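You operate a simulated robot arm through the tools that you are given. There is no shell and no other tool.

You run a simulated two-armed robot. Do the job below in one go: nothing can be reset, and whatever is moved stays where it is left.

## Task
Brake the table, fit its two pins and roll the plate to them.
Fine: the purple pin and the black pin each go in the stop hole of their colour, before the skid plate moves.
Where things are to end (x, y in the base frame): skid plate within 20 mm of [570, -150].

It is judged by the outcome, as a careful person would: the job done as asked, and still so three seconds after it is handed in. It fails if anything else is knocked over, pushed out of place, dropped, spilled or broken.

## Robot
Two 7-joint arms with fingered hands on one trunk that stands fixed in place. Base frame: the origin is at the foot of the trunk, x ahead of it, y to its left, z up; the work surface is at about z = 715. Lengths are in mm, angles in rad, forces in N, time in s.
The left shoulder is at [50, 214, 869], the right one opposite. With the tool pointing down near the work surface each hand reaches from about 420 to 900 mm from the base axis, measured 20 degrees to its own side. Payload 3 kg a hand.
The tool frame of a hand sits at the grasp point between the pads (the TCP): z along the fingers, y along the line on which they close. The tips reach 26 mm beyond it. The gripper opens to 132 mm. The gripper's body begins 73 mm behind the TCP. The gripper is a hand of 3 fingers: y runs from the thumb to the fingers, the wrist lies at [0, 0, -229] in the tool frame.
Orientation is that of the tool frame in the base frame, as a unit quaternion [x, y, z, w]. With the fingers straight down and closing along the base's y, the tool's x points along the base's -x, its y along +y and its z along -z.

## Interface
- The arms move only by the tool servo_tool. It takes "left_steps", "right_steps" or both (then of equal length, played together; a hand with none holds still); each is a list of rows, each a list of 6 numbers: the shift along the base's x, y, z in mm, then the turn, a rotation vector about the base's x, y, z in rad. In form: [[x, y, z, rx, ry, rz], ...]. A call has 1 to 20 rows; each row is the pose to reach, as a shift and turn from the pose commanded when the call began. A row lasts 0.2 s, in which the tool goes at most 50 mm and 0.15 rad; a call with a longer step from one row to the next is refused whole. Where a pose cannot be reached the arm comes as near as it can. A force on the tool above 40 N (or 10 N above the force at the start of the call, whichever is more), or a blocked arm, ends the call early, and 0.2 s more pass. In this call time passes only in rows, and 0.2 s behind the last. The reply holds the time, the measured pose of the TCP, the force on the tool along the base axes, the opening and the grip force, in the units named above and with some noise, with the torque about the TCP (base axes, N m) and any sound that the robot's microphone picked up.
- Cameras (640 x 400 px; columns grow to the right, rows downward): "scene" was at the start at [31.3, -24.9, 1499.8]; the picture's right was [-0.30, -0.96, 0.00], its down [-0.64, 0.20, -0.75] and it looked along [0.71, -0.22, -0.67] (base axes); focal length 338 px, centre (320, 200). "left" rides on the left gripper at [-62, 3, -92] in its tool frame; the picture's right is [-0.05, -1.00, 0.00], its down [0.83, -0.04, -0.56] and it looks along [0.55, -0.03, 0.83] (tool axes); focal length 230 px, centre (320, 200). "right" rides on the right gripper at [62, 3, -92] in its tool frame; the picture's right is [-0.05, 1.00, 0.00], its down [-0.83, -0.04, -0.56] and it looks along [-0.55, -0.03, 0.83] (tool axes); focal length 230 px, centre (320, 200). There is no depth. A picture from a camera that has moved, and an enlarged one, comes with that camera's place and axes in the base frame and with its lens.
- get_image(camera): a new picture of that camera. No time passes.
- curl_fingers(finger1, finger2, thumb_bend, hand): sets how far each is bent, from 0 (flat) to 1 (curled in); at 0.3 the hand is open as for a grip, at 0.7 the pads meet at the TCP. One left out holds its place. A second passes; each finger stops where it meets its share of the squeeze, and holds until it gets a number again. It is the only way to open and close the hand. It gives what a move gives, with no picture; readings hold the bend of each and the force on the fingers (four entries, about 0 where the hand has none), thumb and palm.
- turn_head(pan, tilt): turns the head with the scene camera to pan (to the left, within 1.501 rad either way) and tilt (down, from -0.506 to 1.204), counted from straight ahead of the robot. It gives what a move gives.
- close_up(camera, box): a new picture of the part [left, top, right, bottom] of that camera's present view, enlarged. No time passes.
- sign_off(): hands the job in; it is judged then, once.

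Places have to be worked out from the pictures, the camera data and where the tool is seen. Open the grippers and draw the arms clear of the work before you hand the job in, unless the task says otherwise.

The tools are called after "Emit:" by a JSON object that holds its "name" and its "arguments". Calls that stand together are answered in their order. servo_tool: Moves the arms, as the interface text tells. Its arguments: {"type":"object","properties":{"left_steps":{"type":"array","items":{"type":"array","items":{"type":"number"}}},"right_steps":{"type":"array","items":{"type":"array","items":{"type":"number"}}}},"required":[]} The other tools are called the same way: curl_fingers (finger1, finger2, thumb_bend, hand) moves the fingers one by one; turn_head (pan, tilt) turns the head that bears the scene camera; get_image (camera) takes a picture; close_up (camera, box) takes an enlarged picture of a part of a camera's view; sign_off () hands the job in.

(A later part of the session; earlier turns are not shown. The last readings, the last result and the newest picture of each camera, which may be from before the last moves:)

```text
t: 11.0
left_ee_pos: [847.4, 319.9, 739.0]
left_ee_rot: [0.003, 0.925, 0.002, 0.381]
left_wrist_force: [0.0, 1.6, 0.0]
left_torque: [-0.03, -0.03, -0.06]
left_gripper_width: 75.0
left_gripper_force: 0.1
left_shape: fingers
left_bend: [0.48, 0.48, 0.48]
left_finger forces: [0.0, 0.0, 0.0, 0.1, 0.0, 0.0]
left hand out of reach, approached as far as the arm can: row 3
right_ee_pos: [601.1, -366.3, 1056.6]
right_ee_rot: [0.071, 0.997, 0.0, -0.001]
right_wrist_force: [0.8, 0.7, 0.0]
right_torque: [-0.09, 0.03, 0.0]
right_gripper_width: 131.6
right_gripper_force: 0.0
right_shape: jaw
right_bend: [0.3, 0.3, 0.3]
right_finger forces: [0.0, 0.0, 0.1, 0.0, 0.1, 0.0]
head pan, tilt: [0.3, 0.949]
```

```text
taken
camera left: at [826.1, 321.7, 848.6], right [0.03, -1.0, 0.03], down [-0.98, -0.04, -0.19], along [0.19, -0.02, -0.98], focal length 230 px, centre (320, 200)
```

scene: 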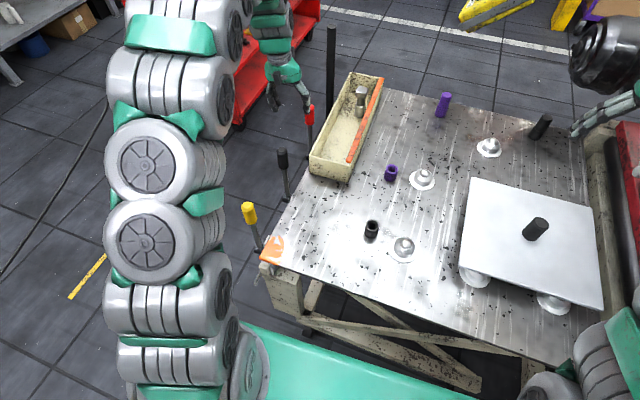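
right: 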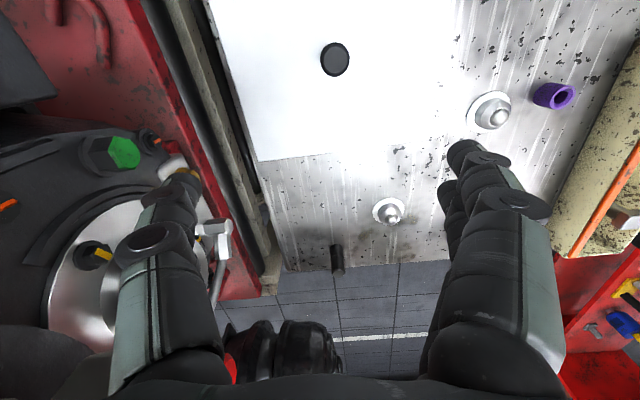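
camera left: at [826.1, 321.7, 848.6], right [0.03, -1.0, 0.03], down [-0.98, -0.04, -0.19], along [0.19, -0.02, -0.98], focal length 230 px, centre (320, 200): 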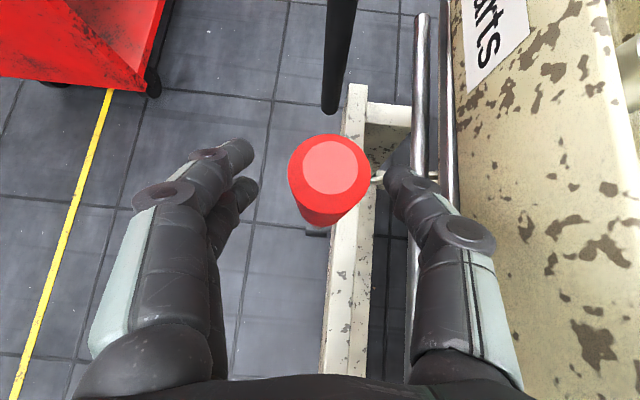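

The arm stopped 5 mm short in x (847 instead of 852), but the knob is well between the fingers. I close on it.

Emit:
{"name": "curl_fingers", "arguments": {"hand": "left", "finger1": 0.66, "finger2": 0.66, "thumb_bend": 0.66}}

Emit:
{"name": "get_image", "arguments": {"camera": "left"}}

```text
t: 12.0
left_ee_pos: [847.9, 316.6, 739.5]
left_ee_rot: [0.003, 0.925, 0.002, 0.381]
left_wrist_force: [2.5, -1.2, -1.0]
left_torque: [-0.01, -0.04, -0.02]
left_gripper_width: 23.6
left_gripper_force: 4.5
left_shape: fingers
left_bend: [0.65, 0.62, 0.64]
left_finger forces: [0.3, 3.2, 0.1, 0.0, 5.2, 0.0]
right_ee_pos: [601.0, -367.8, 1057.1]
right_ee_rot: [0.072, 0.997, 0.0, 0.0]
right_wrist_force: [0.7, 0.6, 0.3]
right_torque: [0.01, 0.0, -0.02]
right_gripper_width: 131.8
right_gripper_force: 0.1
right_shape: jaw
right_bend: [0.3, 0.3, 0.3]
right_finger forces: [0.0, 0.0, 0.1, 0.1, 0.0, 0.0]
head pan, tilt: [0.3, 0.949]
```

```text
taken
camera left: at [826.3, 319.9, 848.6], right [0.03, -1.0, 0.03], down [-0.98, -0.04, -0.19], along [0.19, -0.02, -0.98], focal length 230 px, centre (320, 200)
```

left: 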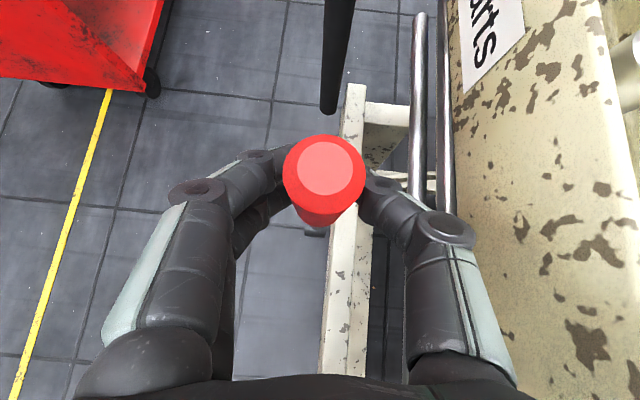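

Contact on the knob is light (about 5 N); I squeeze firmer before pulling.

Emit:
{"name": "curl_fingers", "arguments": {"hand": "left", "finger1": 0.8, "finger2": 0.8, "thumb_bend": 0.75}}

```text
t: 13.0
left_ee_pos: [847.9, 317.5, 739.5]
left_ee_rot: [0.003, 0.925, 0.002, 0.381]
left_wrist_force: [10.6, -0.8, -6.2]
left_torque: [-0.04, -0.03, -0.05]
left_gripper_width: 20.5
left_gripper_force: 16.6
left_shape: fingers
left_bend: [0.69, 0.63, 0.66]
left_finger forces: [8.3, 8.6, 0.0, 0.1, 16.8, 0.1]
right_ee_pos: [601.1, -368.7, 1056.1]
right_ee_rot: [0.071, 0.997, 0.001, 0.0]
right_wrist_force: [0.1, -0.1, 0.2]
right_torque: [-0.01, 0.05, 0.02]
right_gripper_width: 131.7
right_gripper_force: 0.0
right_shape: jaw
right_bend: [0.3, 0.3, 0.3]
right_finger forces: [0.0, 0.1, 0.0, 0.0, 0.0, 0.0]
head pan, tilt: [0.3, 0.949]
```

Firm grip now (16.6 N). I try a small pull toward the robot (-x) along the lever's arc and watch the force.

Emit:
{"name": "servo_tool", "arguments": {"left_steps": [[-8, 0, 0, 0, 0, 0], [-12, 0, 0, 0, 0, 0], [-16, 0, -0.5, 0, 0, 0]]}}

Emit:
{"name": "close_up", "arguments": {"camera": "scene", "box": [260, 80, 380, 180]}}

Emit:
{"name": "get_image", "arguments": {"camera": "left"}}

```text
t: 13.4
left_ee_pos: [844.8, 316.9, 741.1]
left_ee_rot: [0.005, 0.923, 0.003, 0.384]
left_wrist_force: [33.4, -0.7, -19.8]
left_torque: [0.01, -0.06, -0.03]
left_gripper_width: 22.6
left_gripper_force: 19.1
left_shape: fingers
left_bend: [0.66, 0.62, 0.65]
left_finger forces: [15.7, 7.4, 0.1, 0.1, 15.5, 0.1]
right_ee_pos: [600.9, -368.2, 1056.2]
right_ee_rot: [0.072, 0.997, 0.0, -0.001]
right_wrist_force: [-0.5, 0.5, -0.7]
right_torque: [-0.04, 0.02, 0.02]
right_gripper_width: 132.1
right_gripper_force: 0.2
right_shape: jaw
right_bend: [0.3, 0.3, 0.3]
right_finger forces: [0.0, 0.0, 0.0, 0.0, 0.0, 0.1]
head pan, tilt: [0.3, 0.949]
stopped in row 1 (left hand): the force on the tool passed its limit at 44 N (the readings are from after the stop); the commanded pose is now the measured one
```

```text
4.00 times, centred on (320, 130) of scene
camera zoom: at [21.4, 21.5, 1482.4], right [0.3, -0.96, 0.0], down [-0.78, -0.24, -0.58], along [0.56, 0.17, -0.81], focal length 1354 px, centre (320, 480)
```

zoom: 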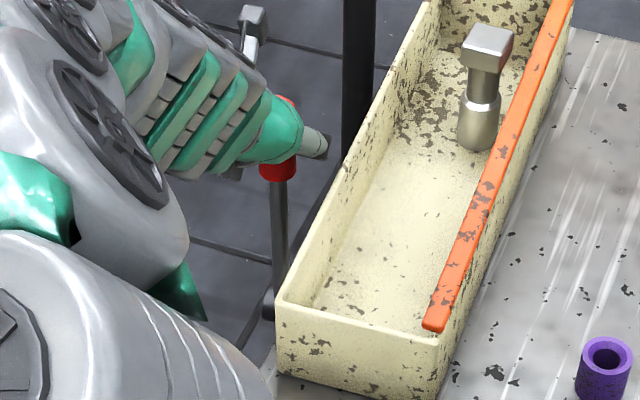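

```text
taken
camera left: at [822.6, 319.5, 850.0], right [0.03, -1.0, 0.03], down [-0.98, -0.04, -0.2], along [0.2, -0.02, -0.98], focal length 230 px, centre (320, 200)
```

left: 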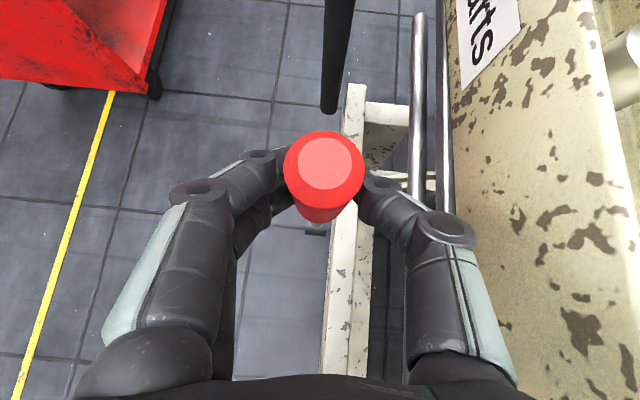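

Pulling toward -x is blocked hard (44 N at once), so the lever is at its stop that way and must go forward (+x). I relieve the load and then open to retreat and choose a pose with more forward reach.

Emit:
{"name": "servo_tool", "arguments": {"left_steps": [[3, 0, -2, 0, 0, 0]]}}

```text
t: 13.8
left_ee_pos: [847.5, 318.5, 739.9]
left_ee_rot: [0.005, 0.924, 0.002, 0.383]
left_wrist_force: [12.1, -3.4, 2.9]
left_torque: [-0.06, -0.11, -0.07]
left_gripper_width: 21.3
left_gripper_force: 19.3
left_shape: fingers
left_bend: [0.68, 0.64, 0.65]
left_finger forces: [11.1, 9.4, 0.0, 0.1, 18.7, 0.1]
right_ee_pos: [600.0, -367.2, 1056.7]
right_ee_rot: [0.072, 0.997, -0.001, 0.001]
right_wrist_force: [0.1, -0.2, -0.2]
right_torque: [-0.01, -0.01, 0.04]
right_gripper_width: 131.8
right_gripper_force: 0.0
right_shape: jaw
right_bend: [0.3, 0.3, 0.3]
right_finger forces: [0.0, 0.0, 0.1, 0.0, 0.0, 0.1]
head pan, tilt: [0.3, 0.949]
```

With the knob still gripped, I test a gentle +x push while turning the tool a bit more upright (about the knob), to see whether that gives more reach.

Emit:
{"name": "servo_tool", "arguments": {"left_steps": [[2, 0, 0, 0, 0.12, 0], [5, 0, 0, 0, 0.24, 0], [10, 0, 0, 0, 0.3, 0]]}}

```text
t: 14.1
left_ee_pos: [844.1, 310.8, 734.2]
left_ee_rot: [-0.024, 0.93, -0.011, 0.366]
left_wrist_force: [13.1, 13.0, 2.7]
left_torque: [0.27, -0.11, -0.03]
left_gripper_width: 23.5
left_gripper_force: 22.3
left_shape: fingers
left_bend: [0.65, 0.62, 0.68]
left_finger forces: [19.0, 13.6, 0.1, 0.0, 12.2, 0.0]
right_ee_pos: [601.2, -368.0, 1056.3]
right_ee_rot: [0.07, 0.998, 0.0, -0.001]
right_wrist_force: [-1.1, 0.6, 0.2]
right_torque: [0.0, -0.01, -0.01]
right_gripper_width: 131.9
right_gripper_force: 0.1
right_shape: jaw
right_bend: [0.3, 0.3, 0.3]
right_finger forces: [0.1, 0.1, 0.1, 0.0, 0.1, 0.0]
head pan, tilt: [0.3, 0.949]
stopped in row 1 (left hand): the force on the tool passed its limit at 76 N (the readings are from after the stop); the commanded pose is now the measured one
```

The arm jerked sideways (near a joint limit or singularity), so I let go of the knob at once and look.

Emit:
{"name": "curl_fingers", "arguments": {"hand": "left", "finger1": 0.48, "finger2": 0.48, "thumb_bend": 0.48}}

Emit:
{"name": "get_image", "arguments": {"camera": "left"}}

Emit:
{"name": "get_image", "arguments": {"camera": "scene"}}

```text
t: 15.1
left_ee_pos: [843.7, 308.8, 732.0]
left_ee_rot: [-0.022, 0.931, -0.012, 0.365]
left_wrist_force: [-0.3, -0.2, -0.4]
left_torque: [0.02, 0.04, -0.02]
left_gripper_width: 73.8
left_gripper_force: 0.0
left_shape: fingers
left_bend: [0.48, 0.48, 0.48]
left_finger forces: [0.0, 0.1, 0.1, 0.0, 0.0, 0.0]
right_ee_pos: [599.8, -366.6, 1057.1]
right_ee_rot: [0.07, 0.998, 0.0, 0.0]
right_wrist_force: [0.4, 0.4, -0.1]
right_torque: [-0.01, -0.02, -0.02]
right_gripper_width: 132.0
right_gripper_force: 0.1
right_shape: jaw
right_bend: [0.3, 0.3, 0.3]
right_finger forces: [0.1, 0.0, 0.1, 0.1, 0.0, 0.0]
head pan, tilt: [0.3, 0.949]
```

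```text
taken
camera left: at [825.6, 315.0, 842.3], right [0.07, -0.99, 0.07], down [-0.98, -0.08, -0.15], along [0.16, -0.06, -0.99], focal length 230 px, centre (320, 200)
```

left: 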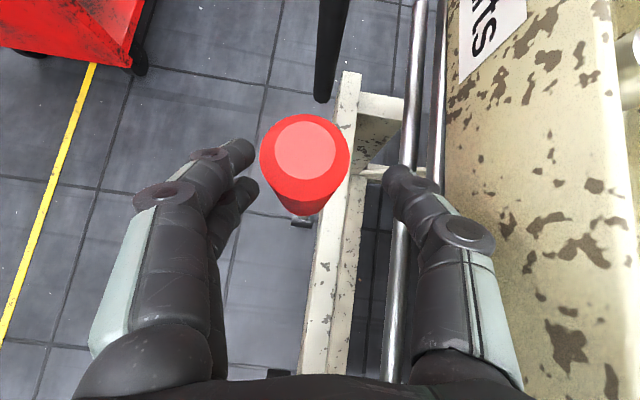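

```text
taken
```

scene: 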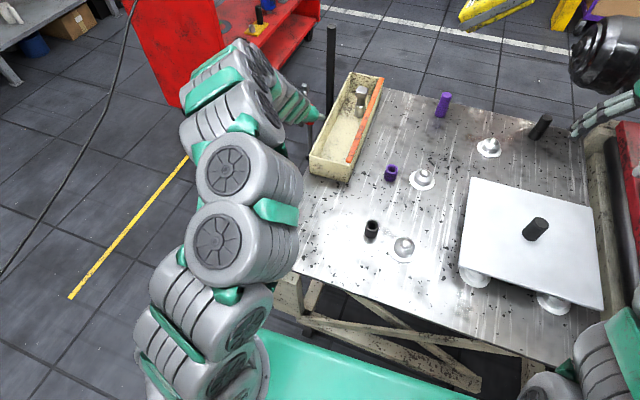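

The lever is still upright and nothing else moved. I back the left hand off along the tool axis and up, clear of the knob.

Emit:
{"name": "servo_tool", "arguments": {"left_steps": [[-25, 2, 27, 0, 0, 0], [-50, 4, 54, 0, 0, 0], [-70, 8, 85, 0, 0, 0], [-80, 10, 120, 0, 0, 0], [-90, 12, 150, 0, 0, 0]]}}

Emit:
{"name": "get_image", "arguments": {"camera": "scene"}}

```text
t: 16.3
left_ee_pos: [754.5, 320.9, 883.6]
left_ee_rot: [-0.022, 0.931, -0.011, 0.364]
left_wrist_force: [0.8, -0.8, -0.3]
left_torque: [0.01, -0.02, 0.0]
left_gripper_width: 74.1
left_gripper_force: 0.0
left_shape: fingers
left_bend: [0.48, 0.48, 0.48]
left_finger forces: [0.0, 0.0, 0.0, 0.1, 0.0, 0.1]
right_ee_pos: [600.3, -367.1, 1056.3]
right_ee_rot: [0.071, 0.997, -0.001, 0.0]
right_wrist_force: [0.7, -0.4, -0.1]
right_torque: [-0.01, 0.03, 0.0]
right_gripper_width: 132.1
right_gripper_force: 0.1
right_shape: jaw
right_bend: [0.3, 0.3, 0.3]
right_finger forces: [0.0, 0.1, 0.0, 0.0, 0.0, 0.1]
head pan, tilt: [0.3, 0.949]
```

```text
taken
```

scene: 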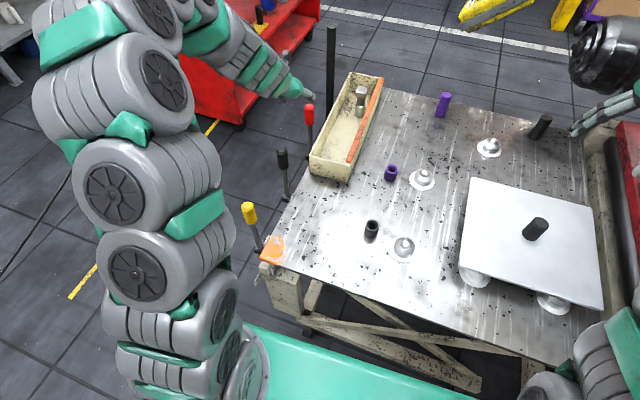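

Now I test forward reach in free air: tilt the left tool nearer to horizontal and move forward at z≈860, above the lever.

Emit:
{"name": "servo_tool", "arguments": {"left_steps": [[0, 0, 0, 0.02, -0.14, 0], [10, 0, -10, 0.04, -0.28, 0], [20, 0, -20, 0.05, -0.42, 0], [50, 0, -20, 0.05, -0.42, 0], [80, 0, -20, 0.05, -0.42, 0], [110, 0, -20, 0.05, -0.42, 0]]}}

```text
t: 17.7
left_ee_pos: [862.9, 321.4, 863.8]
left_ee_rot: [-0.01, 0.834, 0.006, 0.551]
left_wrist_force: [0.2, -0.4, -1.0]
left_torque: [-0.01, 0.04, -0.02]
left_gripper_width: 74.3
left_gripper_force: 0.0
left_shape: fingers
left_bend: [0.48, 0.48, 0.48]
left_finger forces: [0.1, 0.0, 0.0, 0.0, 0.0, 0.0]
right_ee_pos: [600.1, -367.6, 1057.5]
right_ee_rot: [0.071, 0.997, 0.0, 0.0]
right_wrist_force: [0.1, 0.0, -0.4]
right_torque: [0.0, 0.01, -0.02]
right_gripper_width: 132.1
right_gripper_force: 0.2
right_shape: jaw
right_bend: [0.3, 0.3, 0.3]
right_finger forces: [0.0, 0.0, 0.0, 0.0, 0.0, 0.1]
head pan, tilt: [0.3, 0.949]
```

Reached without trouble at tilt ≈1.17 rad. I keep going forward to find the limit.

Emit:
{"name": "servo_tool", "arguments": {"left_steps": [[30, 0, 0, 0, 0, 0], [60, 0, 0, 0, 0, 0], [90, 0, 0, 0, 0, 0], [120, 0, 0, 0, 0, 0], [145, 0, 0, 0, 0, 0]]}}

```text
t: 18.9
left_ee_pos: [1008.6, 319.4, 861.9]
left_ee_rot: [-0.009, 0.835, 0.005, 0.55]
left_wrist_force: [1.1, 0.6, 0.1]
left_torque: [0.0, 0.01, 0.04]
left_gripper_width: 74.1
left_gripper_force: 0.0
left_shape: fingers
left_bend: [0.48, 0.48, 0.48]
left_finger forces: [0.0, 0.0, 0.0, 0.0, 0.0, 0.1]
right_ee_pos: [601.0, -367.9, 1056.5]
right_ee_rot: [0.072, 0.997, 0.0, -0.001]
right_wrist_force: [0.0, -0.6, -0.1]
right_torque: [0.03, 0.01, -0.01]
right_gripper_width: 131.6
right_gripper_force: 0.0
right_shape: jaw
right_bend: [0.3, 0.3, 0.3]
right_finger forces: [0.0, 0.0, 0.0, 0.0, 0.0, 0.1]
head pan, tilt: [0.3, 0.949]
```

The limit at a flatter tool angle is beyond x=1008, so a flatter approach works. I back off to a pre-grasp point before the red knob with tilt ≈1.0 rad.

Emit:
{"name": "servo_tool", "arguments": {"left_steps": [[-45, 0, 0, 0, 0, 0], [-90, 0, 0, 0, 0, 0], [-135, 0, 0, 0, 0, 0], [-180, 0, 0, 0, 0, 0], [-220, 0, 0, 0, 0.08, 0], [-248, -1, 0, 0, 0.165, 0], [-248, -1, -30, 0, 0.165, 0], [-248, -1, -58, 0, 0.165, 0]]}}

Emit:
{"name": "get_image", "arguments": {"camera": "left"}}

Emit:
{"name": "close_up", "arguments": {"camera": "scene", "box": [130, 20, 390, 220]}}

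```text
t: 20.7
left_ee_pos: [763.4, 320.5, 802.0]
left_ee_rot: [-0.009, 0.877, 0.007, 0.48]
left_wrist_force: [0.0, 0.2, 0.8]
left_torque: [-0.03, 0.02, -0.01]
left_gripper_width: 74.1
left_gripper_force: 0.1
left_shape: fingers
left_bend: [0.48, 0.48, 0.48]
left_finger forces: [0.0, 0.0, 0.0, 0.0, 0.0, 0.0]
right_ee_pos: [600.4, -367.2, 1056.6]
right_ee_rot: [0.07, 0.998, 0.0, 0.0]
right_wrist_force: [0.2, -0.4, 0.1]
right_torque: [0.01, 0.01, -0.04]
right_gripper_width: 132.1
right_gripper_force: 0.1
right_shape: jaw
right_bend: [0.3, 0.3, 0.3]
right_finger forces: [0.0, 0.1, 0.0, 0.0, 0.0, 0.1]
head pan, tilt: [0.3, 0.949]
```

```text
taken
camera left: at [717.5, 321.6, 904.9], right [0.05, -1.0, 0.04], down [-0.91, -0.06, -0.4], along [0.4, -0.01, -0.92], focal length 230 px, centre (320, 200)
```

left: 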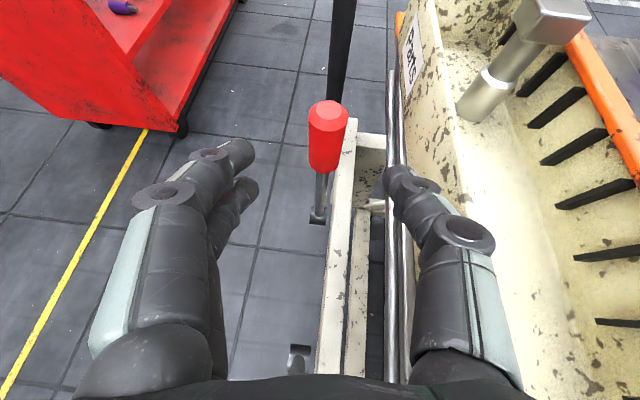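

```text
2.00 times, centred on (260, 120) of scene
camera zoom: at [20.7, 21.4, 1482.4], right [0.3, -0.96, 0.0], down [-0.78, -0.24, -0.58], along [0.56, 0.17, -0.81], focal length 677 px, centre (440, 360)
```

zoom: 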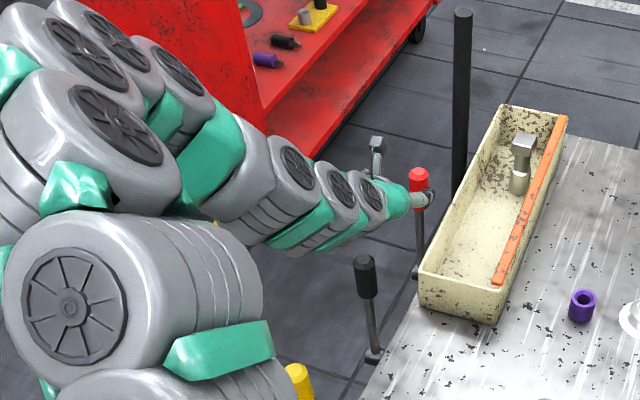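

The elbow lies out to the left, clear of the black lever. I advance along the tool axis to put the knob between the fingers.

Emit:
{"name": "servo_tool", "arguments": {"left_steps": [[24, -1, -15, 0, 0, 0], [48, -1, -30, 0, 0, 0], [72, -2, -45, 0, 0, 0], [94, -2, -58, 0, 0, 0]]}}

Emit:
{"name": "get_image", "arguments": {"camera": "left"}}

```text
t: 21.7
left_ee_pos: [855.5, 315.3, 745.5]
left_ee_rot: [-0.009, 0.878, 0.007, 0.479]
left_wrist_force: [0.0, -0.3, 1.0]
left_torque: [-0.03, -0.01, 0.0]
left_gripper_width: 74.3
left_gripper_force: 0.0
left_shape: fingers
left_bend: [0.48, 0.48, 0.48]
left_finger forces: [0.0, 0.0, 0.1, 0.0, 0.0, 0.0]
right_ee_pos: [600.6, -368.6, 1056.2]
right_ee_rot: [0.072, 0.997, 0.0, -0.001]
right_wrist_force: [0.8, -0.4, -0.6]
right_torque: [-0.01, 0.03, -0.02]
right_gripper_width: 131.6
right_gripper_force: 0.0
right_shape: jaw
right_bend: [0.3, 0.3, 0.3]
right_finger forces: [0.0, 0.0, 0.0, 0.0, 0.0, 0.1]
head pan, tilt: [0.3, 0.949]
```

```text
taken
camera left: at [810.7, 316.8, 848.0], right [0.05, -1.0, 0.04], down [-0.91, -0.06, -0.4], along [0.4, -0.02, -0.92], focal length 230 px, centre (320, 200)
```

left: 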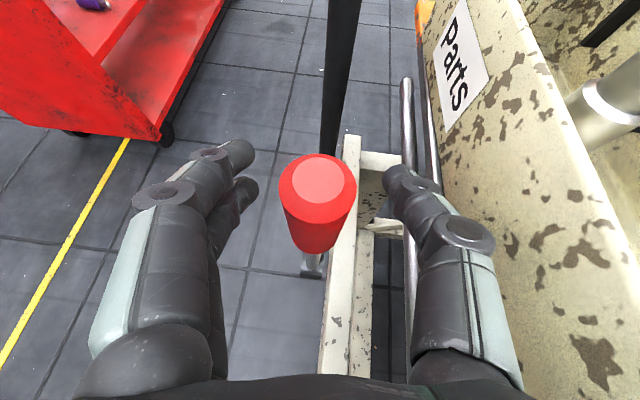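

The knob sits centred at the grasp point. I close on it firmly.

Emit:
{"name": "curl_fingers", "arguments": {"hand": "left", "finger1": 0.8, "finger2": 0.8, "thumb_bend": 0.75}}

```text
t: 22.7
left_ee_pos: [856.3, 314.9, 748.0]
left_ee_rot: [-0.009, 0.877, 0.007, 0.48]
left_wrist_force: [19.1, 1.7, -8.4]
left_torque: [0.07, -0.05, 0.04]
left_gripper_width: 7.8
left_gripper_force: 16.7
left_shape: fingers
left_bend: [0.73, 0.64, 0.68]
left_finger forces: [10.2, 8.5, 0.0, 0.1, 13.6, 0.1]
right_ee_pos: [600.2, -367.3, 1056.2]
right_ee_rot: [0.072, 0.997, 0.001, 0.0]
right_wrist_force: [0.1, -0.3, 0.3]
right_torque: [0.0, -0.01, 0.02]
right_gripper_width: 132.0
right_gripper_force: 0.0
right_shape: jaw
right_bend: [0.3, 0.3, 0.3]
right_finger forces: [0.1, 0.1, 0.0, 0.0, 0.1, 0.0]
head pan, tilt: [0.3, 0.949]
```

The squeeze pulls the knob against its back stop (about 19 N), as expected. Now I push gently forward (+x) in small steps along the arc.

Emit:
{"name": "servo_tool", "arguments": {"left_steps": [[6, 0, 0, 0, 0, 0], [12, 0, 0, 0, 0, 0], [18, 0, -1, 0, 0, 0], [24, 0, -1.5, 0, 0, 0]]}}

Emit:
{"name": "get_image", "arguments": {"camera": "left"}}

```text
t: 23.7
left_ee_pos: [880.0, 315.9, 744.9]
left_ee_rot: [-0.009, 0.877, 0.007, 0.48]
left_wrist_force: [-3.2, -8.2, -4.3]
left_torque: [0.12, -0.02, 0.01]
left_gripper_width: 0.0
left_gripper_force: 6.7
left_shape: fingers
left_bend: [0.76, 0.7, 0.72]
left_finger forces: [0.0, 3.6, 0.0, 0.1, 9.4, 0.0]
right_ee_pos: [600.7, -367.5, 1056.9]
right_ee_rot: [0.071, 0.997, 0.0, 0.001]
right_wrist_force: [0.0, -0.1, -0.3]
right_torque: [0.0, 0.0, 0.01]
right_gripper_width: 131.8
right_gripper_force: 0.1
right_shape: jaw
right_bend: [0.3, 0.3, 0.3]
right_finger forces: [0.0, 0.0, 0.0, 0.1, 0.1, 0.0]
head pan, tilt: [0.3, 0.949]
```

```text
taken
camera left: at [834.7, 317.7, 846.7], right [0.05, -1.0, 0.04], down [-0.91, -0.06, -0.4], along [0.4, -0.02, -0.92], focal length 230 px, centre (320, 200)
```

left: 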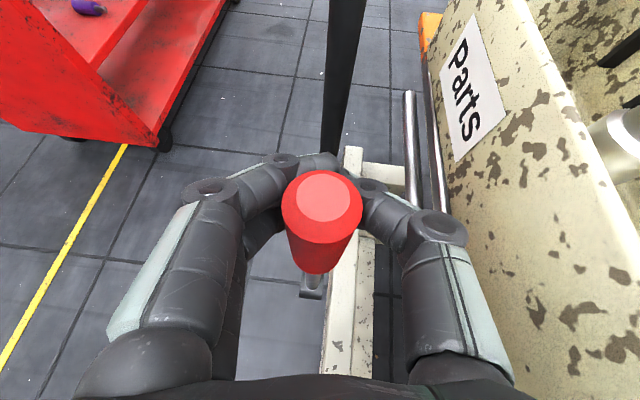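

The lever moves forward: the knob top is now at x≈871 and the force is low. I continue along its arc.

Emit:
{"name": "servo_tool", "arguments": {"left_steps": [[12, 0, -1.3, 0, 0, 0], [24, 0, -3.4, 0, 0, 0], [36, 0, -6.1, 0, 0, 0], [48, 0, -9.5, 0, 0, 0]]}}

Emit:
{"name": "get_image", "arguments": {"camera": "left"}}

```text
t: 24.7
left_ee_pos: [926.7, 317.3, 736.3]
left_ee_rot: [-0.011, 0.877, 0.009, 0.481]
left_wrist_force: [-0.2, 1.4, -0.2]
left_torque: [-0.04, -0.02, 0.02]
left_gripper_width: 0.2
left_gripper_force: 0.0
left_shape: fingers
left_bend: [0.76, 0.72, 0.72]
left_finger forces: [0.0, 0.0, 0.0, 0.1, 0.0, 0.0]
right_ee_pos: [600.4, -367.2, 1057.7]
right_ee_rot: [0.07, 0.998, 0.0, 0.0]
right_wrist_force: [1.0, -0.1, 0.0]
right_torque: [-0.03, -0.01, 0.02]
right_gripper_width: 131.6
right_gripper_force: 0.1
right_shape: jaw
right_bend: [0.3, 0.3, 0.3]
right_finger forces: [0.0, 0.0, 0.1, 0.0, 0.1, 0.0]
head pan, tilt: [0.3, 0.949]
```

```text
taken
camera left: at [881.8, 319.4, 838.1], right [0.05, -1.0, 0.04], down [-0.91, -0.06, -0.4], along [0.4, -0.02, -0.91], focal length 230 px, centre (320, 200)
```

left: 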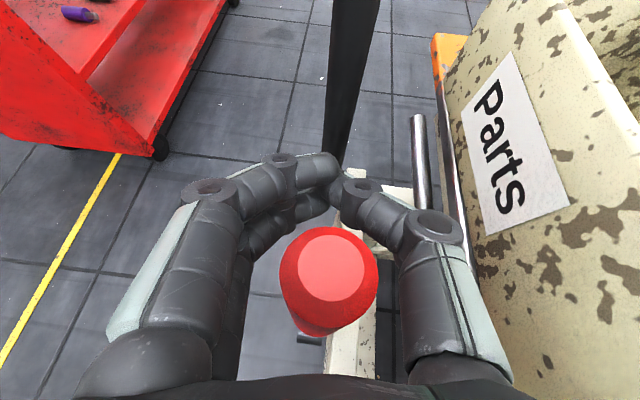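

The knob has moved to about x=890 but now floats in the cavity of the hand; going on would bring the fingertips near the push handle. I open, back off, and will push with the closed fingertips from behind instead.

Emit:
{"name": "curl_fingers", "arguments": {"hand": "left", "finger1": 0.48, "finger2": 0.48, "thumb_bend": 0.48}}

Emit:
{"name": "servo_tool", "arguments": {"left_steps": [[-30, 0, 19, 0, 0, 0], [-60, 0, 39, 0, 0, 0], [-92, 0, 59, 0, 0, 0], [-120, 0, 70, 0, 0, 0]]}}

Emit:
{"name": "get_image", "arguments": {"camera": "left"}}

Emit:
{"name": "close_up", "arguments": {"camera": "scene", "box": [230, 60, 390, 180]}}

```text
t: 25.7
left_ee_pos: [928.4, 318.0, 736.5]
left_ee_rot: [-0.01, 0.877, 0.008, 0.481]
left_wrist_force: [0.1, 0.6, 0.3]
left_torque: [0.01, -0.02, 0.01]
left_gripper_width: 73.9
left_gripper_force: 0.1
left_shape: fingers
left_bend: [0.48, 0.48, 0.48]
left_finger forces: [0.0, 0.0, 0.0, 0.1, 0.0, 0.0]
right_ee_pos: [599.8, -367.7, 1056.5]
right_ee_rot: [0.07, 0.998, 0.001, 0.0]
right_wrist_force: [0.1, 0.8, -0.1]
right_torque: [-0.01, 0.01, 0.0]
right_gripper_width: 131.6
right_gripper_force: 0.1
right_shape: jaw
right_bend: [0.3, 0.3, 0.3]
right_finger forces: [0.1, 0.0, 0.0, 0.1, 0.0, 0.0]
head pan, tilt: [0.3, 0.949]
```

```text
t: 26.7
left_ee_pos: [807.5, 319.1, 805.9]
left_ee_rot: [-0.01, 0.877, 0.008, 0.481]
left_wrist_force: [-0.5, 0.3, -0.1]
left_torque: [-0.02, 0.0, 0.02]
left_gripper_width: 73.8
left_gripper_force: 0.1
left_shape: fingers
left_bend: [0.48, 0.48, 0.48]
left_finger forces: [0.0, 0.0, 0.1, 0.1, 0.0, 0.0]
right_ee_pos: [600.4, -368.1, 1056.4]
right_ee_rot: [0.071, 0.997, 0.0, 0.0]
right_wrist_force: [0.3, -0.2, 0.1]
right_torque: [0.03, -0.03, 0.0]
right_gripper_width: 131.7
right_gripper_force: 0.1
right_shape: jaw
right_bend: [0.3, 0.3, 0.3]
right_finger forces: [0.0, 0.0, 0.0, 0.0, 0.1, 0.0]
head pan, tilt: [0.3, 0.949]
```

```text
taken
camera left: at [761.6, 320.4, 907.7], right [0.05, -1.0, 0.04], down [-0.91, -0.06, -0.4], along [0.4, -0.01, -0.91], focal length 230 px, centre (320, 200)
```

left: 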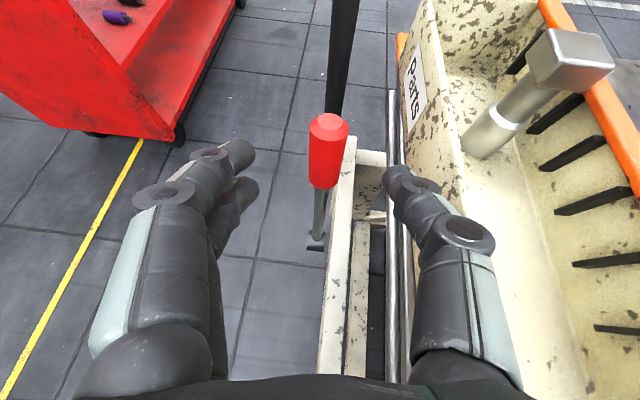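

```text
3.33 times, centred on (310, 120) of scene
camera zoom: at [20.6, 21.4, 1482.4], right [0.3, -0.96, 0.0], down [-0.78, -0.24, -0.58], along [0.56, 0.17, -0.81], focal length 1128 px, centre (353, 467)
```

zoom: 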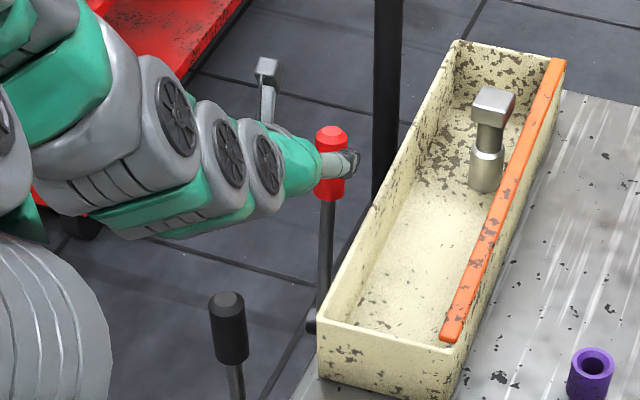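

The lever stays where it was left, tilted forward about 0.16 rad (knob top x≈892). I close the fist to push on the knob's near face with the fingertips.

Emit:
{"name": "curl_fingers", "arguments": {"hand": "left", "finger1": 0.72, "finger2": 0.72, "thumb_bend": 0.72}}

Emit:
{"name": "servo_tool", "arguments": {"left_steps": [[0, -1, -25, 0, 0, 0], [0, -2, -50, 0, 0, 0], [15, -2, -56, 0, 0, 0], [25, -3, -57, 0, 0, 0]]}}

Emit:
{"name": "get_image", "arguments": {"camera": "left"}}

```text
t: 27.7
left_ee_pos: [807.6, 317.9, 805.8]
left_ee_rot: [-0.01, 0.877, 0.008, 0.48]
left_wrist_force: [0.1, 0.9, -0.4]
left_torque: [-0.04, -0.01, 0.01]
left_gripper_width: 1.4
left_gripper_force: 0.1
left_shape: fingers
left_bend: [0.72, 0.72, 0.72]
left_finger forces: [0.1, 0.0, 0.0, 0.0, 0.0, 0.0]
right_ee_pos: [601.2, -367.8, 1057.3]
right_ee_rot: [0.071, 0.997, 0.0, 0.0]
right_wrist_force: [0.3, -0.3, -0.6]
right_torque: [-0.02, 0.0, -0.04]
right_gripper_width: 132.0
right_gripper_force: 0.0
right_shape: jaw
right_bend: [0.3, 0.3, 0.3]
right_finger forces: [0.1, 0.0, 0.0, 0.0, 0.0, 0.0]
head pan, tilt: [0.3, 0.949]
```

```text
t: 28.7
left_ee_pos: [832.9, 315.0, 747.9]
left_ee_rot: [-0.009, 0.877, 0.007, 0.48]
left_wrist_force: [-0.2, -0.3, 1.5]
left_torque: [0.02, 0.0, 0.01]
left_gripper_width: 1.4
left_gripper_force: 0.1
left_shape: fingers
left_bend: [0.72, 0.72, 0.72]
left_finger forces: [0.0, 0.0, 0.0, 0.0, 0.1, 0.1]
right_ee_pos: [599.8, -367.4, 1057.3]
right_ee_rot: [0.071, 0.997, 0.0, 0.0]
right_wrist_force: [0.4, -0.4, -0.4]
right_torque: [0.0, 0.03, 0.0]
right_gripper_width: 131.9
right_gripper_force: 0.1
right_shape: jaw
right_bend: [0.3, 0.3, 0.3]
right_finger forces: [0.0, 0.0, 0.0, 0.0, 0.0, 0.0]
head pan, tilt: [0.3, 0.949]
```

```text
taken
camera left: at [787.0, 316.5, 850.1], right [0.05, -1.0, 0.04], down [-0.91, -0.06, -0.4], along [0.4, -0.02, -0.92], focal length 230 px, centre (320, 200)
```

left: 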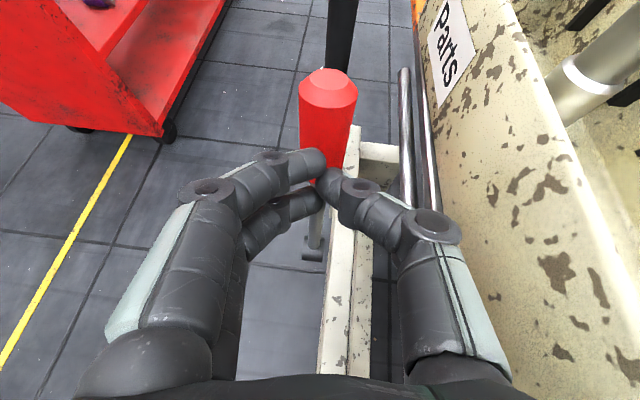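

The fist is right behind the knob. I push forward in ~10 mm rows along the arc.

Emit:
{"name": "servo_tool", "arguments": {"left_steps": [[10, 0, -1, 0, 0, 0], [20, 0, -3, 0, 0, 0], [29, 0, -5, 0, 0, 0], [38, 0, -8, 0, 0, 0], [48, 0, -11, 0, 0, 0]]}}

Emit:
{"name": "get_image", "arguments": {"camera": "left"}}

```text
t: 29.9
left_ee_pos: [879.6, 314.8, 737.4]
left_ee_rot: [-0.01, 0.877, 0.008, 0.481]
left_wrist_force: [-1.3, -0.5, 0.5]
left_torque: [0.03, -0.01, 0.01]
left_gripper_width: 0.8
left_gripper_force: 0.8
left_shape: fingers
left_bend: [0.72, 0.72, 0.72]
left_finger forces: [1.4, 0.1, 0.1, 0.0, 0.0, 0.0]
right_ee_pos: [600.6, -366.8, 1057.5]
right_ee_rot: [0.071, 0.997, 0.0, 0.0]
right_wrist_force: [-0.2, 0.1, -0.4]
right_torque: [0.02, 0.01, 0.04]
right_gripper_width: 131.7
right_gripper_force: 0.1
right_shape: jaw
right_bend: [0.3, 0.3, 0.3]
right_finger forces: [0.1, 0.0, 0.1, 0.0, 0.0, 0.0]
head pan, tilt: [0.3, 0.949]
```

```text
taken
camera left: at [835.0, 315.6, 839.2], right [0.05, -1.0, 0.04], down [-0.91, -0.06, -0.4], along [0.4, -0.02, -0.92], focal length 230 px, centre (320, 200)
```

left: 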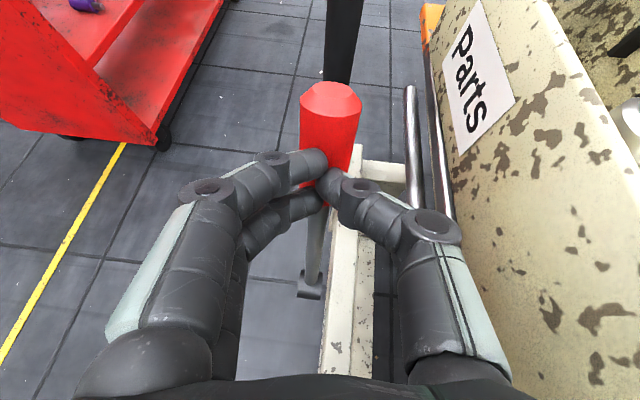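

It follows with about 1 N. Knob top is near x=910. I continue pushing until it meets its end stop.

Emit:
{"name": "servo_tool", "arguments": {"left_steps": [[9, 0, -4, 0, 0, 0], [18, 0, -8, 0, 0, 0], [27, 0, -12, 0, 0, 0], [36, 0, -17, 0, 0, 0], [44, 0, -22, 0, 0, 0]]}}

Emit:
{"name": "get_image", "arguments": {"camera": "left"}}

Emit:
{"name": "close_up", "arguments": {"camera": "scene", "box": [230, 60, 390, 180]}}

```text
t: 31.1
left_ee_pos: [920.3, 312.3, 717.0]
left_ee_rot: [-0.008, 0.877, 0.007, 0.48]
left_wrist_force: [-40.3, -9.3, 22.2]
left_torque: [-0.17, -0.25, -0.3]
left_gripper_width: 0.5
left_gripper_force: 25.9
left_shape: fingers
left_bend: [0.73, 0.72, 0.74]
left_finger forces: [8.9, 3.2, 0.0, 0.1, 38.7, 0.0]
right_ee_pos: [599.3, -367.0, 1057.1]
right_ee_rot: [0.072, 0.997, 0.0, 0.0]
right_wrist_force: [0.1, -0.6, 0.1]
right_torque: [0.02, 0.01, -0.02]
right_gripper_width: 132.0
right_gripper_force: 0.0
right_shape: jaw
right_bend: [0.3, 0.3, 0.3]
right_finger forces: [0.0, 0.1, 0.1, 0.1, 0.1, 0.1]
head pan, tilt: [0.3, 0.949]
stopped in row 5 (left hand): the force on the tool passed its limit at 58 N (the readings are from after the stop); the commanded pose is now the measured one
```

```text
taken
camera left: at [874.8, 314.3, 819.5], right [0.05, -1.0, 0.04], down [-0.91, -0.06, -0.4], along [0.4, -0.02, -0.92], focal length 230 px, centre (320, 200)
```

left: 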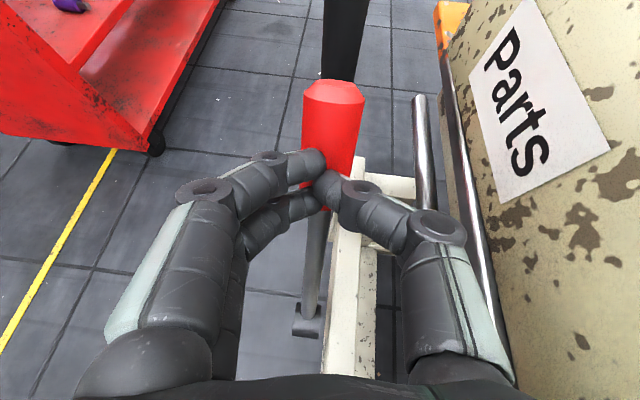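

```text
3.33 times, centred on (310, 120) of scene
camera zoom: at [19.8, 21.2, 1482.4], right [0.3, -0.96, 0.0], down [-0.78, -0.24, -0.58], along [0.56, 0.17, -0.81], focal length 1128 px, centre (353, 467)
```

zoom: 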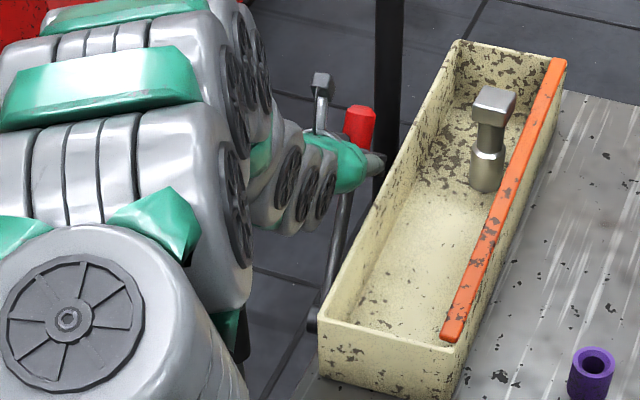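

The push ended against a hard stop (58 N) with the lever tilted about 0.46 rad forward; the table hasn't shifted. I draw the hand back and check the lever stays.

Emit:
{"name": "servo_tool", "arguments": {"left_steps": [[-15, 0, 8, 0, 0, 0], [-50, 2, 25, 0, 0, 0], [-90, 4, 50, 0, 0, 0], [-120, 6, 90, 0, 0, 0], [-140, 8, 135, 0, 0, 0]]}}

Emit:
{"name": "get_image", "arguments": {"camera": "left"}}

Emit:
{"name": "get_image", "arguments": {"camera": "scene"}}

Emit:
{"name": "close_up", "arguments": {"camera": "scene", "box": [230, 60, 390, 180]}}

```text
t: 32.3
left_ee_pos: [778.8, 319.0, 852.6]
left_ee_rot: [-0.009, 0.877, 0.007, 0.48]
left_wrist_force: [-0.1, 0.3, 0.3]
left_torque: [-0.02, -0.01, 0.02]
left_gripper_width: 1.0
left_gripper_force: 0.0
left_shape: fingers
left_bend: [0.72, 0.72, 0.72]
left_finger forces: [0.0, 0.1, 0.0, 0.0, 0.0, 0.0]
right_ee_pos: [600.4, -366.9, 1056.0]
right_ee_rot: [0.071, 0.997, 0.001, 0.0]
right_wrist_force: [-0.6, 0.1, -0.8]
right_torque: [-0.04, 0.01, 0.02]
right_gripper_width: 132.1
right_gripper_force: 0.0
right_shape: jaw
right_bend: [0.3, 0.3, 0.3]
right_finger forces: [0.1, 0.1, 0.0, 0.0, 0.0, 0.0]
head pan, tilt: [0.3, 0.949]
```

```text
taken
camera left: at [734.3, 320.7, 953.8], right [0.05, -1.0, 0.04], down [-0.91, -0.06, -0.4], along [0.4, -0.02, -0.92], focal length 230 px, centre (320, 200)
```

left: 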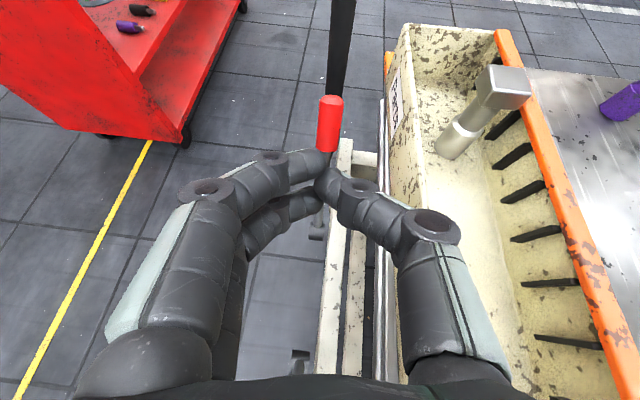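

```text
taken
```

scene: 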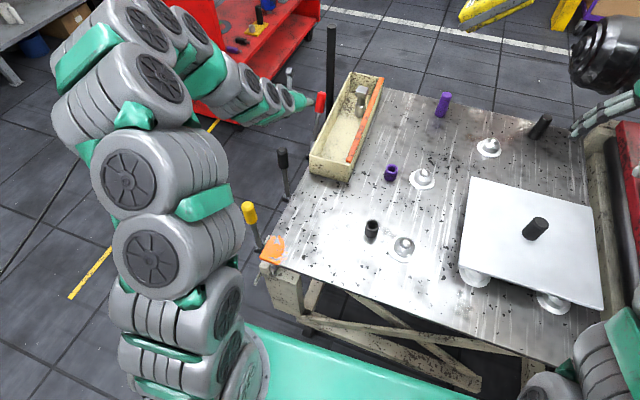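

```text
3.33 times, centred on (310, 120) of scene
camera zoom: at [20.6, 21.3, 1482.4], right [0.3, -0.96, 0.0], down [-0.78, -0.24, -0.58], along [0.56, 0.17, -0.81], focal length 1128 px, centre (353, 467)
```

zoom: 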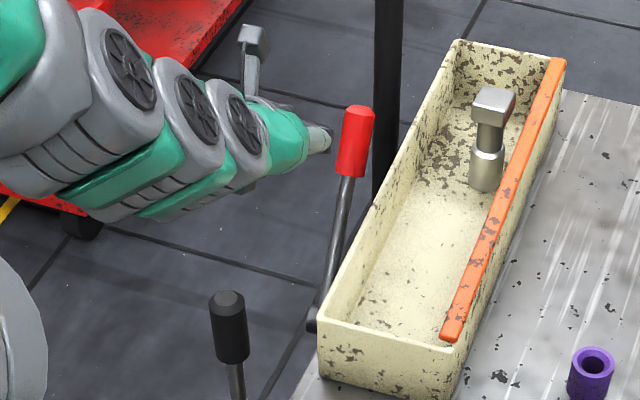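

The brake lever stays forward and nothing else has moved. Next I park the left hand out to the left and bring the right hand over for a close look at the pins at the far edge.

Emit:
{"name": "servo_tool", "arguments": {"left_steps": [[-25, 15, 20, 0, 0, 0], [-50, 30, 40, 0, 0.12, 0], [-75, 45, 60, 0, 0.24, 0], [-100, 60, 80, 0, 0.36, 0], [-125, 75, 100, 0, 0.48, 0], [-150, 90, 120, 0, 0.6, 0], [-175, 100, 140, 0, 0.7, 0]], "right_steps": [[20, 32, -10, 0, 0, 0.02], [45, 64, -22, 0, 0, 0.04], [70, 96, -34, 0, 0, 0.06], [98, 128, -46, 0, 0, 0.08], [125, 160, -58, 0, 0, 0.1], [152, 190, -68, 0, 0, 0.12], [180, 218, -77, 0, 0, 0.144]]}}

Emit:
{"name": "get_image", "arguments": {"camera": "right"}}

Emit:
{"name": "get_image", "arguments": {"camera": "scene"}}

```text
t: 33.9
left_ee_pos: [605.3, 421.9, 994.6]
left_ee_rot: [-0.006, 0.989, 0.011, 0.15]
left_wrist_force: [0.5, 0.8, 0.6]
left_torque: [0.03, 0.02, 0.04]
left_gripper_width: 0.8
left_gripper_force: 0.0
left_shape: fingers
left_bend: [0.72, 0.72, 0.72]
left_finger forces: [0.0, 0.1, 0.0, 0.0, 0.0, 0.1]
right_ee_pos: [778.6, -150.1, 979.5]
right_ee_rot: [-0.001, 1.0, 0.0, -0.001]
right_wrist_force: [-0.1, -0.1, 1.0]
right_torque: [0.0, 0.02, 0.01]
right_gripper_width: 131.9
right_gripper_force: 0.1
right_shape: jaw
right_bend: [0.3, 0.3, 0.3]
right_finger forces: [0.0, 0.0, 0.0, 0.1, 0.0, 0.0]
head pan, tilt: [0.3, 0.949]
```

```text
taken
camera right: at [717.3, -146.8, 1071.8], right [0.05, 1.0, 0.0], down [0.83, -0.04, 0.55], along [0.55, -0.03, -0.83], focal length 230 px, centre (320, 200)
```

right: 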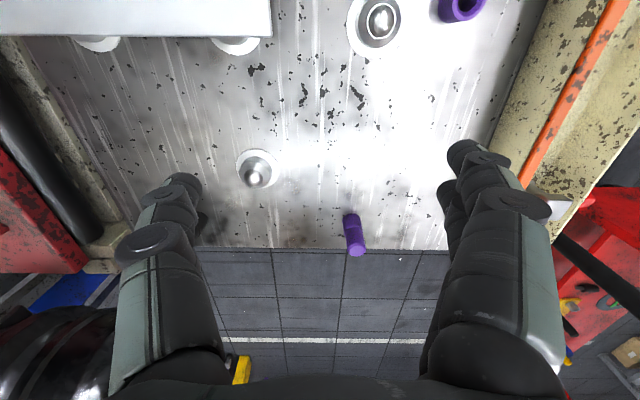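

```text
taken
```

scene: 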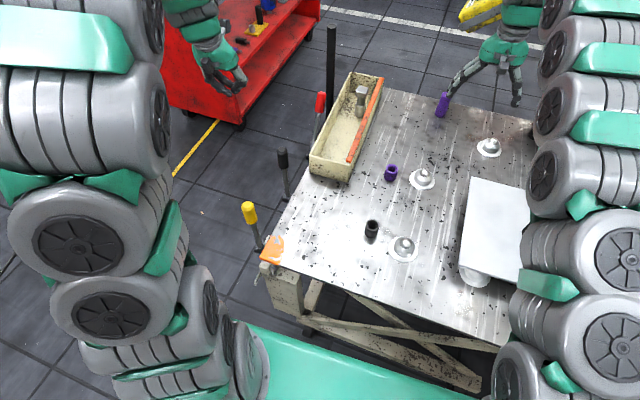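

Zooming on the purple pin, hole bushings and casters from the right camera for positions.

Emit:
{"name": "close_up", "arguments": {"camera": "right", "box": [315, 195, 395, 265]}}

Emit:
{"name": "close_up", "arguments": {"camera": "right", "box": [330, 0, 510, 100]}}

```text
5.71 times, centred on (355, 230) of right
camera zoom: at [717.3, -146.8, 1071.8], right [0.05, 1.0, 0.0], down [0.83, -0.04, 0.55], along [0.55, -0.03, -0.83], focal length 1315 px, centre (120, 29)
```

zoom: 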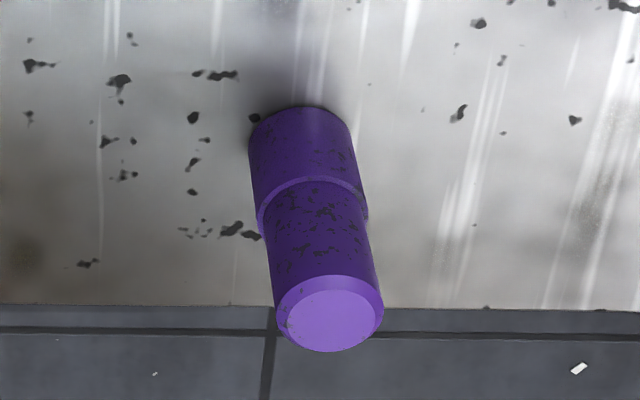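

```text
3.56 times, centred on (420, 50) of right
camera zoom: at [717.3, -146.8, 1071.8], right [0.05, 1.0, 0.0], down [0.83, -0.04, 0.55], along [0.55, -0.03, -0.83], focal length 818 px, centre (-36, 733)
```

zoom: 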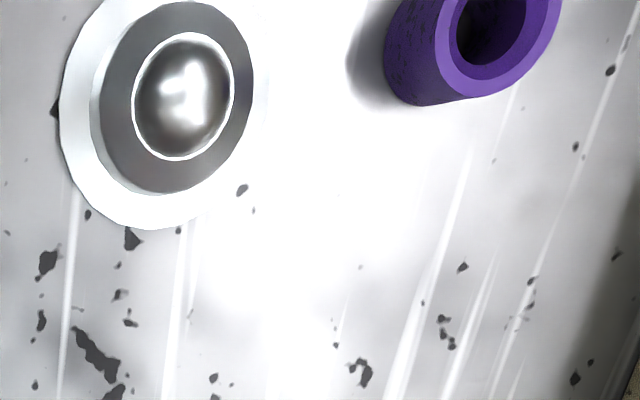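

The purple pin stands at about (1003, -99): collar z 715–752, upper grip Ø≈31, z 752–799. I half-close the right hand and tilt it forward to a pre-grasp point on the pin's near side.

Emit:
{"name": "curl_fingers", "arguments": {"hand": "right", "finger1": 0.46, "finger2": 0.46, "thumb_bend": 0.46}}

Emit:
{"name": "servo_tool", "arguments": {"right_steps": [[10, 6, -10, 0, -0.14, 0], [22, 12, -20, 0, -0.28, 0], [34, 18, -30, 0, -0.42, 0], [46, 24, -45, 0, -0.56, 0], [60, 30, -60, 0, -0.7, 0], [75, 37, -75, 0, -0.84, 0], [90, 44, -95, 0, -0.98, 0], [105, 51, -115, 0, -1.05, 0]]}}

Emit:
{"name": "get_image", "arguments": {"camera": "right"}}

Emit:
{"name": "get_image", "arguments": {"camera": "scene"}}

```text
t: 34.9
left_ee_pos: [605.3, 423.3, 993.2]
left_ee_rot: [-0.005, 0.989, 0.009, 0.15]
left_wrist_force: [0.1, -1.1, -0.3]
left_torque: [0.04, 0.02, -0.01]
left_gripper_width: 0.7
left_gripper_force: 0.1
left_shape: fingers
left_bend: [0.72, 0.72, 0.72]
left_finger forces: [0.1, 0.1, 0.0, 0.0, 0.0, 0.0]
right_ee_pos: [779.0, -149.8, 980.4]
right_ee_rot: [-0.002, 1.0, 0.0, 0.0]
right_wrist_force: [-0.4, -0.5, 0.7]
right_torque: [-0.02, -0.01, 0.02]
right_gripper_width: 81.8
right_gripper_force: 0.1
right_shape: fingers
right_bend: [0.46, 0.46, 0.46]
right_finger forces: [0.1, 0.1, 0.0, 0.0, 0.1, 0.0]
head pan, tilt: [0.3, 0.949]
```

```text
t: 36.7
left_ee_pos: [604.1, 423.4, 993.4]
left_ee_rot: [-0.006, 0.989, 0.009, 0.15]
left_wrist_force: [-0.2, 0.9, -0.2]
left_torque: [-0.07, -0.03, -0.03]
left_gripper_width: 0.5
left_gripper_force: 0.1
left_shape: fingers
left_bend: [0.72, 0.72, 0.72]
left_finger forces: [0.0, 0.0, 0.1, 0.1, 0.1, 0.0]
right_ee_pos: [884.6, -95.8, 864.5]
right_ee_rot: [-0.003, 0.865, 0.0, 0.502]
right_wrist_force: [0.2, 2.1, -0.8]
right_torque: [-0.06, -0.09, -0.11]
right_gripper_width: 81.3
right_gripper_force: 0.1
right_shape: fingers
right_bend: [0.46, 0.46, 0.46]
right_finger forces: [0.0, 0.0, 0.1, 0.0, 0.0, 0.0]
head pan, tilt: [0.3, 0.949]
```

```text
taken
camera right: at [775.0, -91.5, 857.0], right [0.02, 1.0, 0.04], down [-0.07, -0.04, 1.0], along [1.0, -0.02, 0.07], focal length 230 px, centre (320, 200)
```

right: 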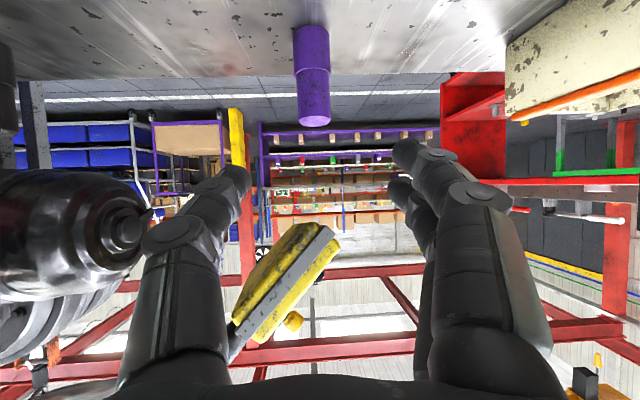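

```text
taken
```

scene: 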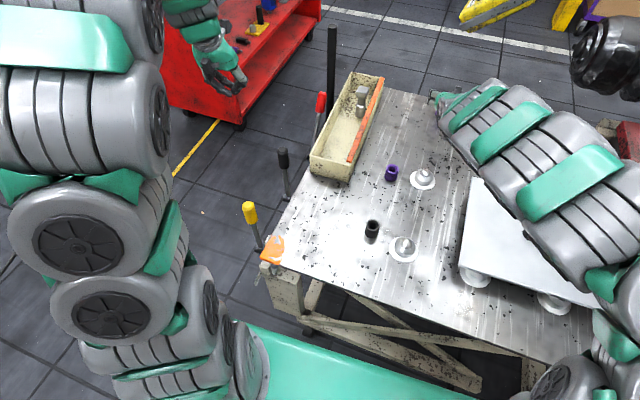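

The pin shows between the open fingers. I zoom to align laterally.

Emit:
{"name": "close_up", "arguments": {"camera": "right", "box": [260, 10, 360, 140]}}

```text
3.08 times, centred on (310, 75) of right
camera zoom: at [775.0, -91.5, 857.0], right [0.02, 1.0, 0.04], down [-0.07, -0.04, 1.0], along [1.0, -0.02, 0.07], focal length 708 px, centre (351, 585)
```

zoom: 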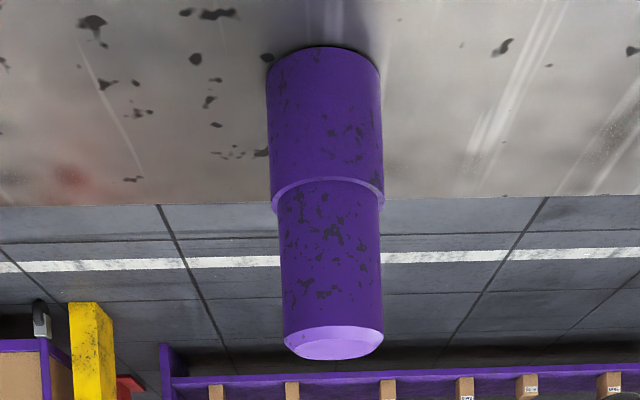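

The pin axis lies about 4 mm to the right (-y) of the tool; I correct that and advance along the tool axis to bring the pin's grip to the grasp point.

Emit:
{"name": "servo_tool", "arguments": {"right_steps": [[12, -4, -25, 0, 0, 0], [38, -4, -42, 0, 0, 0], [64, -4, -57, 0, 0, 0], [90, -4, -72, 0, 0, 0]]}}

Emit:
{"name": "get_image", "arguments": {"camera": "right"}}

```text
t: 37.7
left_ee_pos: [605.6, 422.7, 993.1]
left_ee_rot: [-0.004, 0.989, 0.009, 0.15]
left_wrist_force: [-0.4, -0.3, -0.3]
left_torque: [0.0, -0.01, 0.01]
left_gripper_width: 0.8
left_gripper_force: 0.1
left_shape: fingers
left_bend: [0.72, 0.72, 0.72]
left_finger forces: [0.1, 0.1, 0.1, 0.0, 0.1, 0.0]
right_ee_pos: [975.9, -104.2, 794.7]
right_ee_rot: [-0.002, 0.866, -0.001, 0.501]
right_wrist_force: [-0.2, 0.0, 0.2]
right_torque: [0.0, 0.0, -0.03]
right_gripper_width: 81.4
right_gripper_force: 0.1
right_shape: fingers
right_bend: [0.46, 0.46, 0.46]
right_finger forces: [0.1, 0.1, 0.0, 0.0, 0.0, 0.1]
head pan, tilt: [0.3, 0.949]
```

```text
taken
camera right: at [865.4, -99.4, 787.6], right [0.03, 1.0, 0.04], down [-0.07, -0.04, 1.0], along [1.0, -0.03, 0.07], focal length 230 px, centre (320, 200)
```

right: 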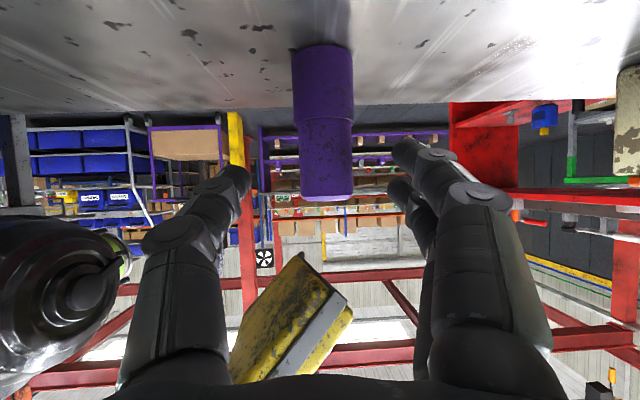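

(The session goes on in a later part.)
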